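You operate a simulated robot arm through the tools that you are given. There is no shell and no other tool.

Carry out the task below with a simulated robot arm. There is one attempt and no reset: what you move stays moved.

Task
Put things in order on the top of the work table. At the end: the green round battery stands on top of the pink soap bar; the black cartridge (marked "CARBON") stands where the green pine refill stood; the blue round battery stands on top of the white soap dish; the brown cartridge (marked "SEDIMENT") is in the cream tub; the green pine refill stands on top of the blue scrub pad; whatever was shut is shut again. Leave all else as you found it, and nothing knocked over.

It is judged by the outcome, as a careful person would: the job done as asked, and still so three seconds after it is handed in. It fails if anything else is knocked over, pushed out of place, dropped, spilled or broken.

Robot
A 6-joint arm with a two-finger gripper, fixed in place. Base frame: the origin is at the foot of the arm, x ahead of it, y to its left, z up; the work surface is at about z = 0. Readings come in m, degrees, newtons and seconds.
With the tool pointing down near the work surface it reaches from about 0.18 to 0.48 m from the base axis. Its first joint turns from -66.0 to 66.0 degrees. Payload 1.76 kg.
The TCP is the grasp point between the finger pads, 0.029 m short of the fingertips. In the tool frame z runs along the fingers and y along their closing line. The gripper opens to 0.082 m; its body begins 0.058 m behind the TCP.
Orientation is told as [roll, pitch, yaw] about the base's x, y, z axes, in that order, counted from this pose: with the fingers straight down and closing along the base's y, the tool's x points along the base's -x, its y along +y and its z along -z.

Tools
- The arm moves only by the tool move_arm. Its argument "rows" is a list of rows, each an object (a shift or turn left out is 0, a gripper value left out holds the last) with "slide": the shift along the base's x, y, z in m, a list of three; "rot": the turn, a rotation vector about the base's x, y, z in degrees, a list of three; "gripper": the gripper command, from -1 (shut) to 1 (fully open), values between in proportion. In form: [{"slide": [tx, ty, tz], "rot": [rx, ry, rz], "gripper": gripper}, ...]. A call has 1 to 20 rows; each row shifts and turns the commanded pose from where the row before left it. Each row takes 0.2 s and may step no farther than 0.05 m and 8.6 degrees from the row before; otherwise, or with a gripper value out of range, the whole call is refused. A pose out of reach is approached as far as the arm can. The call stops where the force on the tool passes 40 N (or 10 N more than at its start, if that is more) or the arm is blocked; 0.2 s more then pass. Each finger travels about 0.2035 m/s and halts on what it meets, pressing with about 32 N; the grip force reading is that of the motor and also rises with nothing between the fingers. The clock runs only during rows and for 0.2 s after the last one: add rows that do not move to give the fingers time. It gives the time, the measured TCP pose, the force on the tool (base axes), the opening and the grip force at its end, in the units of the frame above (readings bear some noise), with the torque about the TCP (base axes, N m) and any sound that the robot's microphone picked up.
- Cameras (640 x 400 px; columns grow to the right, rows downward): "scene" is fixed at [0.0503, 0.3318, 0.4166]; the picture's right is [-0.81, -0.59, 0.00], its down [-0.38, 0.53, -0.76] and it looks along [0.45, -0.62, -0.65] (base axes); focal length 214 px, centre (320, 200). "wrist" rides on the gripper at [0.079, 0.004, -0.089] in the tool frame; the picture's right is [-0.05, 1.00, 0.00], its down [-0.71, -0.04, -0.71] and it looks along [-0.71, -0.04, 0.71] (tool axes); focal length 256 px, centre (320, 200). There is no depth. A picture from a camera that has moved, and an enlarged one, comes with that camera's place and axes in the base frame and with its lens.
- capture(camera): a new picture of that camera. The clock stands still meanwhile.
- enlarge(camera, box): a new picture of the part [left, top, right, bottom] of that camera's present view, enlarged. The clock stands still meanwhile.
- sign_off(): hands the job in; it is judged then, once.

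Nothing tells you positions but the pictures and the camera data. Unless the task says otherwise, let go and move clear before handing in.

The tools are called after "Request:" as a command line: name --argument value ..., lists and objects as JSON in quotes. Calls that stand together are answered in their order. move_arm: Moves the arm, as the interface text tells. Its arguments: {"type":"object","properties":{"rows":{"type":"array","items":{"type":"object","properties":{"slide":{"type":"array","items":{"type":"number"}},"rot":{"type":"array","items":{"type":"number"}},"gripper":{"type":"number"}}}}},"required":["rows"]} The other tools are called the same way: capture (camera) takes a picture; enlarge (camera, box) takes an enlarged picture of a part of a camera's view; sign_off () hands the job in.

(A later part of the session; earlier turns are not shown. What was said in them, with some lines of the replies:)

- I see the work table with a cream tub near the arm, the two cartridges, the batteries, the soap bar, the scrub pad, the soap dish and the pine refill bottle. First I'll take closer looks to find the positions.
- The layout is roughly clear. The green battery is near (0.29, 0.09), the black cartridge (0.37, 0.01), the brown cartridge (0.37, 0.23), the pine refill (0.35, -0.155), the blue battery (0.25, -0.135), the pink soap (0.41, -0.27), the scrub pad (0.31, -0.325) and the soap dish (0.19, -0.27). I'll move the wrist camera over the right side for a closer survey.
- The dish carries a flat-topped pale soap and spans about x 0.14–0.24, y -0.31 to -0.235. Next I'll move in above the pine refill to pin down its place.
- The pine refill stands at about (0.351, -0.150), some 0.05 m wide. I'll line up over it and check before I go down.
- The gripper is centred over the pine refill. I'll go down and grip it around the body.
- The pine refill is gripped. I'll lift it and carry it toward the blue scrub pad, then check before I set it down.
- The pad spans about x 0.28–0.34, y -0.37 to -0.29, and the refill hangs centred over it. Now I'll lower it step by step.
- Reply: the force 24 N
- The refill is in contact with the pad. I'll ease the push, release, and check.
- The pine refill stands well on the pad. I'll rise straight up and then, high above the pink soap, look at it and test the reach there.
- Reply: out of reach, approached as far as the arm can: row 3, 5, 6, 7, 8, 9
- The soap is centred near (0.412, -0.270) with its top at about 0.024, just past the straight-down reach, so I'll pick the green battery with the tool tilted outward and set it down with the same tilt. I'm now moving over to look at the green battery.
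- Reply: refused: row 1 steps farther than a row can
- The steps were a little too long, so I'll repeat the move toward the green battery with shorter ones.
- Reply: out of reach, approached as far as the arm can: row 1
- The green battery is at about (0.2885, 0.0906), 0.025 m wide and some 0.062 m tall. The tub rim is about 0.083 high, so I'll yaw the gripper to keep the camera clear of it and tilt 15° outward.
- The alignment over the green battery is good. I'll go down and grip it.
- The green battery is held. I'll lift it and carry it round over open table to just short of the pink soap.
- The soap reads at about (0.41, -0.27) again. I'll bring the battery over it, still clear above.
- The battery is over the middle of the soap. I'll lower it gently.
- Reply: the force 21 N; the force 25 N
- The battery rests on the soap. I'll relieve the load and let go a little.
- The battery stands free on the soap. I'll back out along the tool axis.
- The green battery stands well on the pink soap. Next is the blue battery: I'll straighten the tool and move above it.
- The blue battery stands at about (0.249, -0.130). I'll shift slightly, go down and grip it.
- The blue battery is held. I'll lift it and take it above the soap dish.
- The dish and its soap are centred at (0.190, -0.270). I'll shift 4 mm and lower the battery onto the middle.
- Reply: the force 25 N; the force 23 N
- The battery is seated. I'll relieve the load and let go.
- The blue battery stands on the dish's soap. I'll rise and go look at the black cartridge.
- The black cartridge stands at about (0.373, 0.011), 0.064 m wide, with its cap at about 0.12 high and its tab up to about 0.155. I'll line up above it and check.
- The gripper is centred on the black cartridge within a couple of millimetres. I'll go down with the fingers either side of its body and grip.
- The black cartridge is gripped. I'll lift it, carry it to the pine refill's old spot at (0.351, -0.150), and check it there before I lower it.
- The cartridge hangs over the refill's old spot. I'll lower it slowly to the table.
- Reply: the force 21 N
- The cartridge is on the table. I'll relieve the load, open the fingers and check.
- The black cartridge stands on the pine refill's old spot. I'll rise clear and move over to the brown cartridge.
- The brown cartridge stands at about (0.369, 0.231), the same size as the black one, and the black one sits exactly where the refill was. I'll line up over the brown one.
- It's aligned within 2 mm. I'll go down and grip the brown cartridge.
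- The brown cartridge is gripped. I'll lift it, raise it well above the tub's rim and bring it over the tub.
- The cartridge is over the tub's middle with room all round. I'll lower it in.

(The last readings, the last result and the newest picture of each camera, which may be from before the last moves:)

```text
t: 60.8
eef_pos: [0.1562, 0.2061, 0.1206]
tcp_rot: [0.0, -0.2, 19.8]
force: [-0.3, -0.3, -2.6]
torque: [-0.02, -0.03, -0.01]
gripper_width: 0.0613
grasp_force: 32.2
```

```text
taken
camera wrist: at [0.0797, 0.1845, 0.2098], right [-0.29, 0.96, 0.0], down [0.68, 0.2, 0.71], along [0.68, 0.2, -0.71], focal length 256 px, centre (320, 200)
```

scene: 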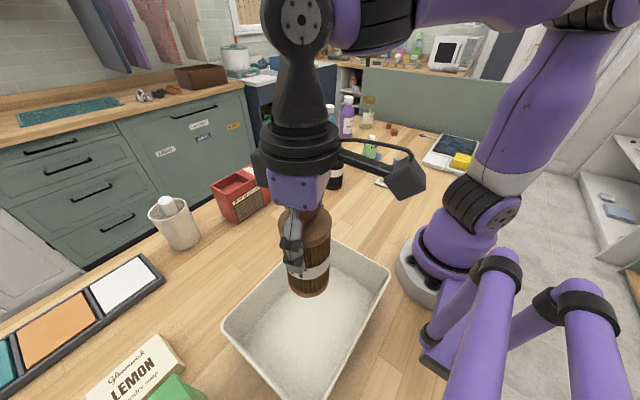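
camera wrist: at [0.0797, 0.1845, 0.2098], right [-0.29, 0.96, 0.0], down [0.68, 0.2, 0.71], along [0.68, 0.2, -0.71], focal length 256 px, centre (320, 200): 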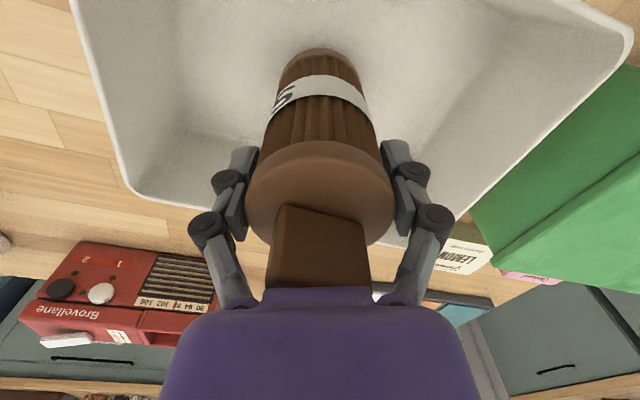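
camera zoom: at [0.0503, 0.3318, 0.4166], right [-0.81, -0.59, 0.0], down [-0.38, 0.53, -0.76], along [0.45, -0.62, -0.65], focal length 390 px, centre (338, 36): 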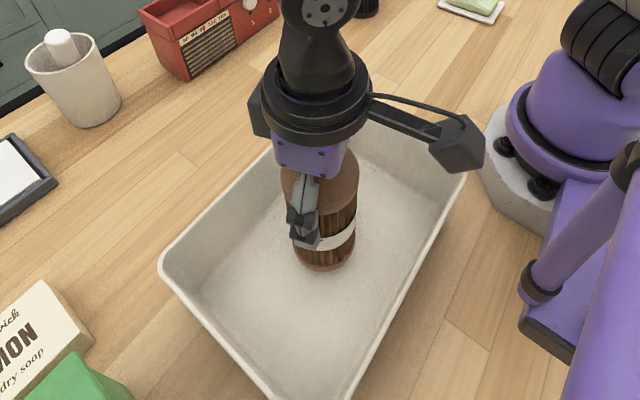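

Request:
move_arm --rows '[{"slide": [0, 0, -0.003]}, {"slide": [0, 0, -0.002]}, {}]'

Request:
move_arm --rows '[{"slide": [0, 0, -0.002]}, {}]'

Request:
move_arm --rows '[{"slide": [0, 0, -0.0015]}, {}]'

```text
t: 61.6
eef_pos: [0.1562, 0.2078, 0.1143]
tcp_rot: [0.0, -0.1, 19.8]
force: [-0.2, 0.3, -3.2]
torque: [0.01, 0.01, 0.0]
gripper_width: 0.0612
grasp_force: 32.1
```

```text
t: 62.2
eef_pos: [0.1558, 0.2073, 0.1125]
tcp_rot: [0.0, -0.1, 19.7]
force: [0.0, -0.2, -3.5]
torque: [0.03, 0.01, -0.01]
gripper_width: 0.0613
grasp_force: 31.9
```

```text
t: 62.8
eef_pos: [0.1559, 0.2065, 0.1108]
tcp_rot: [-0.2, 0.0, 19.8]
force: [-0.2, -0.7, -4.0]
torque: [0.01, -0.01, 0.01]
gripper_width: 0.0612
grasp_force: 32.5
```

Request:
move_arm --rows '[{"slide": [0, 0, -0.0015]}, {}]'

Request:
move_arm --rows '[{"slide": [0, 0, -0.0015]}, {}]'

```text
t: 63.4
eef_pos: [0.156, 0.2072, 0.1089]
tcp_rot: [0.0, -0.1, 19.8]
force: [-0.1, 0.9, -3.3]
torque: [0.0, -0.01, -0.01]
gripper_width: 0.0612
grasp_force: 31.7
```

```text
t: 64.0
eef_pos: [0.1563, 0.208, 0.1085]
tcp_rot: [0.0, -0.1, 19.7]
force: [-0.7, -1.8, 3.5]
torque: [-0.08, 0.03, 0.01]
gripper_width: 0.061
grasp_force: 31.9
```

The cartridge has touched the tub's floor. I'll release it and check.

Request:
move_arm --rows '[{}, {"gripper": 0.55}, {"gripper": 0.7}, {"gripper": 0.9}, {"gripper": 1.0}, {}]'

Request:
capture --camera "wrist"

Request:
enlarge --camera "scene" --box '[200, 180, 420, 400]'

```text
t: 65.4
eef_pos: [0.1569, 0.2075, 0.108]
tcp_rot: [-0.1, -0.2, 19.8]
force: [0.1, 0.6, 0.3]
torque: [0.03, -0.02, 0.02]
gripper_width: 0.082
grasp_force: 0.1
```

```text
taken
camera wrist: at [0.0799, 0.185, 0.1985], right [-0.29, 0.96, 0.0], down [0.68, 0.2, 0.71], along [0.68, 0.2, -0.71], focal length 256 px, centre (320, 200)
```

wrist: 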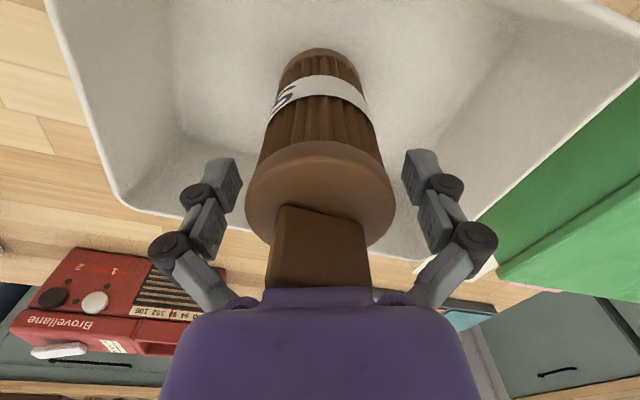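

```text
1.82 times, centred on (310, 290) of scene
camera zoom: at [0.0503, 0.3318, 0.4166], right [-0.81, -0.59, 0.0], down [-0.38, 0.53, -0.76], along [0.45, -0.62, -0.65], focal length 390 px, centre (338, 36)
```

zoom: 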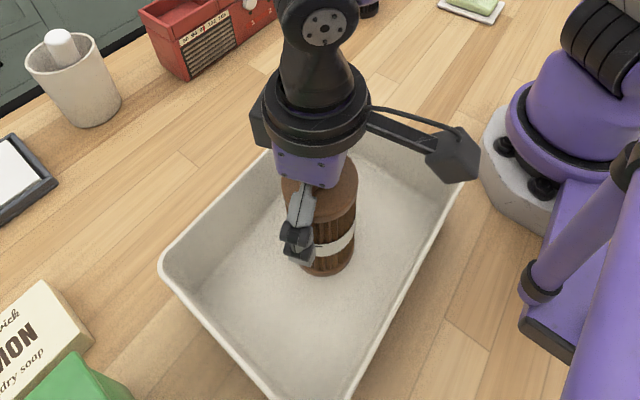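

The brown cartridge stands in the tub. I'll rise straight up and clear, then check everything once more.

Request:
move_arm --rows '[{"slide": [0, 0, 0.03]}, {"slide": [0, 0, 0.045]}, {"slide": [0, 0, 0.045]}, {"slide": [0.01, -0.01, 0.04]}, {"slide": [0.02, -0.03, 0.03]}, {"slide": [0.02, -0.04, 0.01]}, {"slide": [0.01, -0.045, 0.0]}, {"slide": [0.01, -0.045, 0.0]}, {}, {}, {}]'

Request:
capture --camera "scene"

Request:
capture --camera "wrist"

Request:
enlarge --camera "scene" --box '[270, 110, 430, 220]'

Request:
enlarge --camera "scene" --box '[140, 180, 400, 400]'

```text
t: 67.8
eef_pos: [0.2262, 0.0376, 0.3074]
tcp_rot: [0.0, -0.2, 19.8]
force: [0.1, 0.3, -0.2]
torque: [0.01, -0.01, -0.03]
gripper_width: 0.0821
grasp_force: 0.0
```

```text
taken
```

scene: 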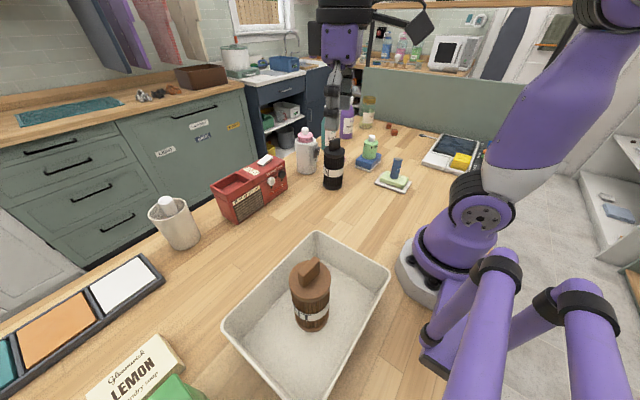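

```text
taken
camera wrist: at [0.1495, 0.0145, 0.3973], right [-0.29, 0.96, 0.0], down [0.68, 0.2, 0.71], along [0.68, 0.2, -0.71], focal length 256 px, centre (320, 200)
```

wrist: 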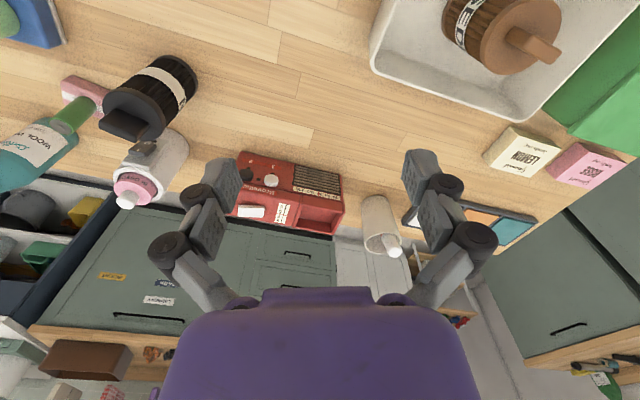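

```text
3.64 times, centred on (350, 165) of scene
camera zoom: at [0.0503, 0.3318, 0.4166], right [-0.81, -0.59, 0.0], down [-0.38, 0.53, -0.76], along [0.45, -0.62, -0.65], focal length 780 px, centre (211, 327)
```

zoom: 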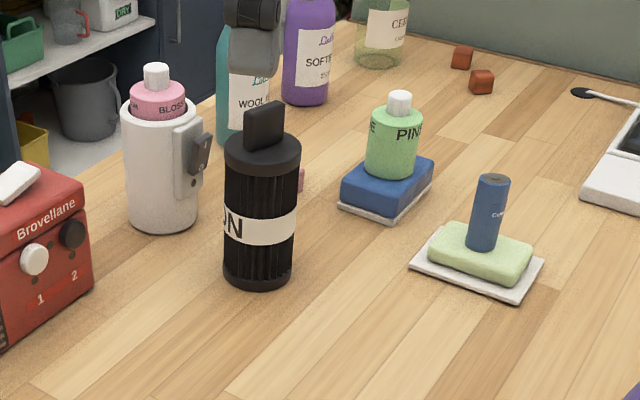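

```text
1.82 times, centred on (270, 290) of scene
camera zoom: at [0.0503, 0.3318, 0.4166], right [-0.81, -0.59, 0.0], down [-0.38, 0.53, -0.76], along [0.45, -0.62, -0.65], focal length 390 px, centre (411, 36)
```

zoom: 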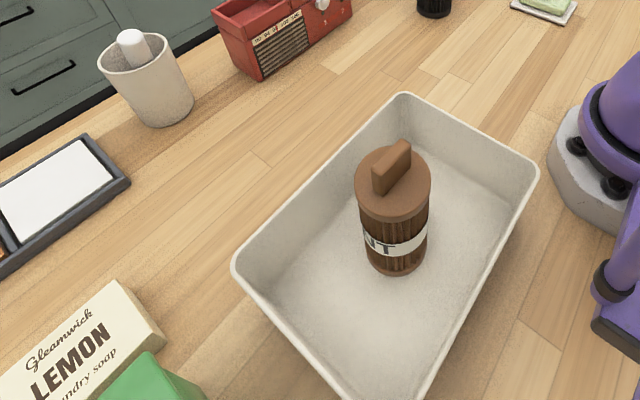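

Request:
enlarge --camera "wrist" --box '[0, 40, 220, 220]'

```text
2.22 times, centred on (110, 130) of wrist
camera zoom: at [0.1495, 0.0145, 0.3973], right [-0.29, 0.96, 0.0], down [0.68, 0.2, 0.71], along [0.68, 0.2, -0.71], focal length 569 px, centre (787, 356)
```

zoom: 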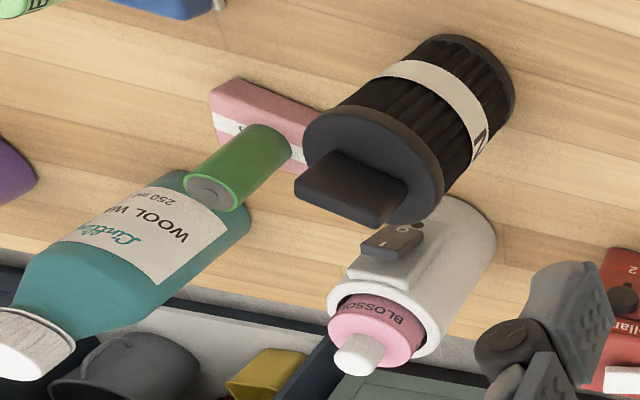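

All five things are in place: the green battery on the pink soap, the pine refill on the scrub pad, the blue battery on the soap dish, the black cartridge on the refill's old spot and the brown one in the tub. I opened nothing that needs shutting and the arm is clear, so I'm handing it in.

Request:
sign_off

```text
The job is handed in.
```

The table is in order and the job is handed in. The last pictures showed everything standing, with nothing knocked over and nothing else out of place.

- **Green battery:** it stands on the pink soap bar.
- **Pine refill:** it stands on the blue scrub pad.
- **Black cartridge ("CARBON"):** it stands on the pine refill's old spot.
- **Blue battery:** it stands on the pale green soap in the white dish. The soap covers nearly all of the dish and I left it there, so the battery does not touch the dish itself.
- **Brown cartridge ("SEDIMENT"):** it stands upright in the cream tub.

I opened nothing, so there was nothing to shut again. The gripper is empty and the arm is clear of everything on the table.
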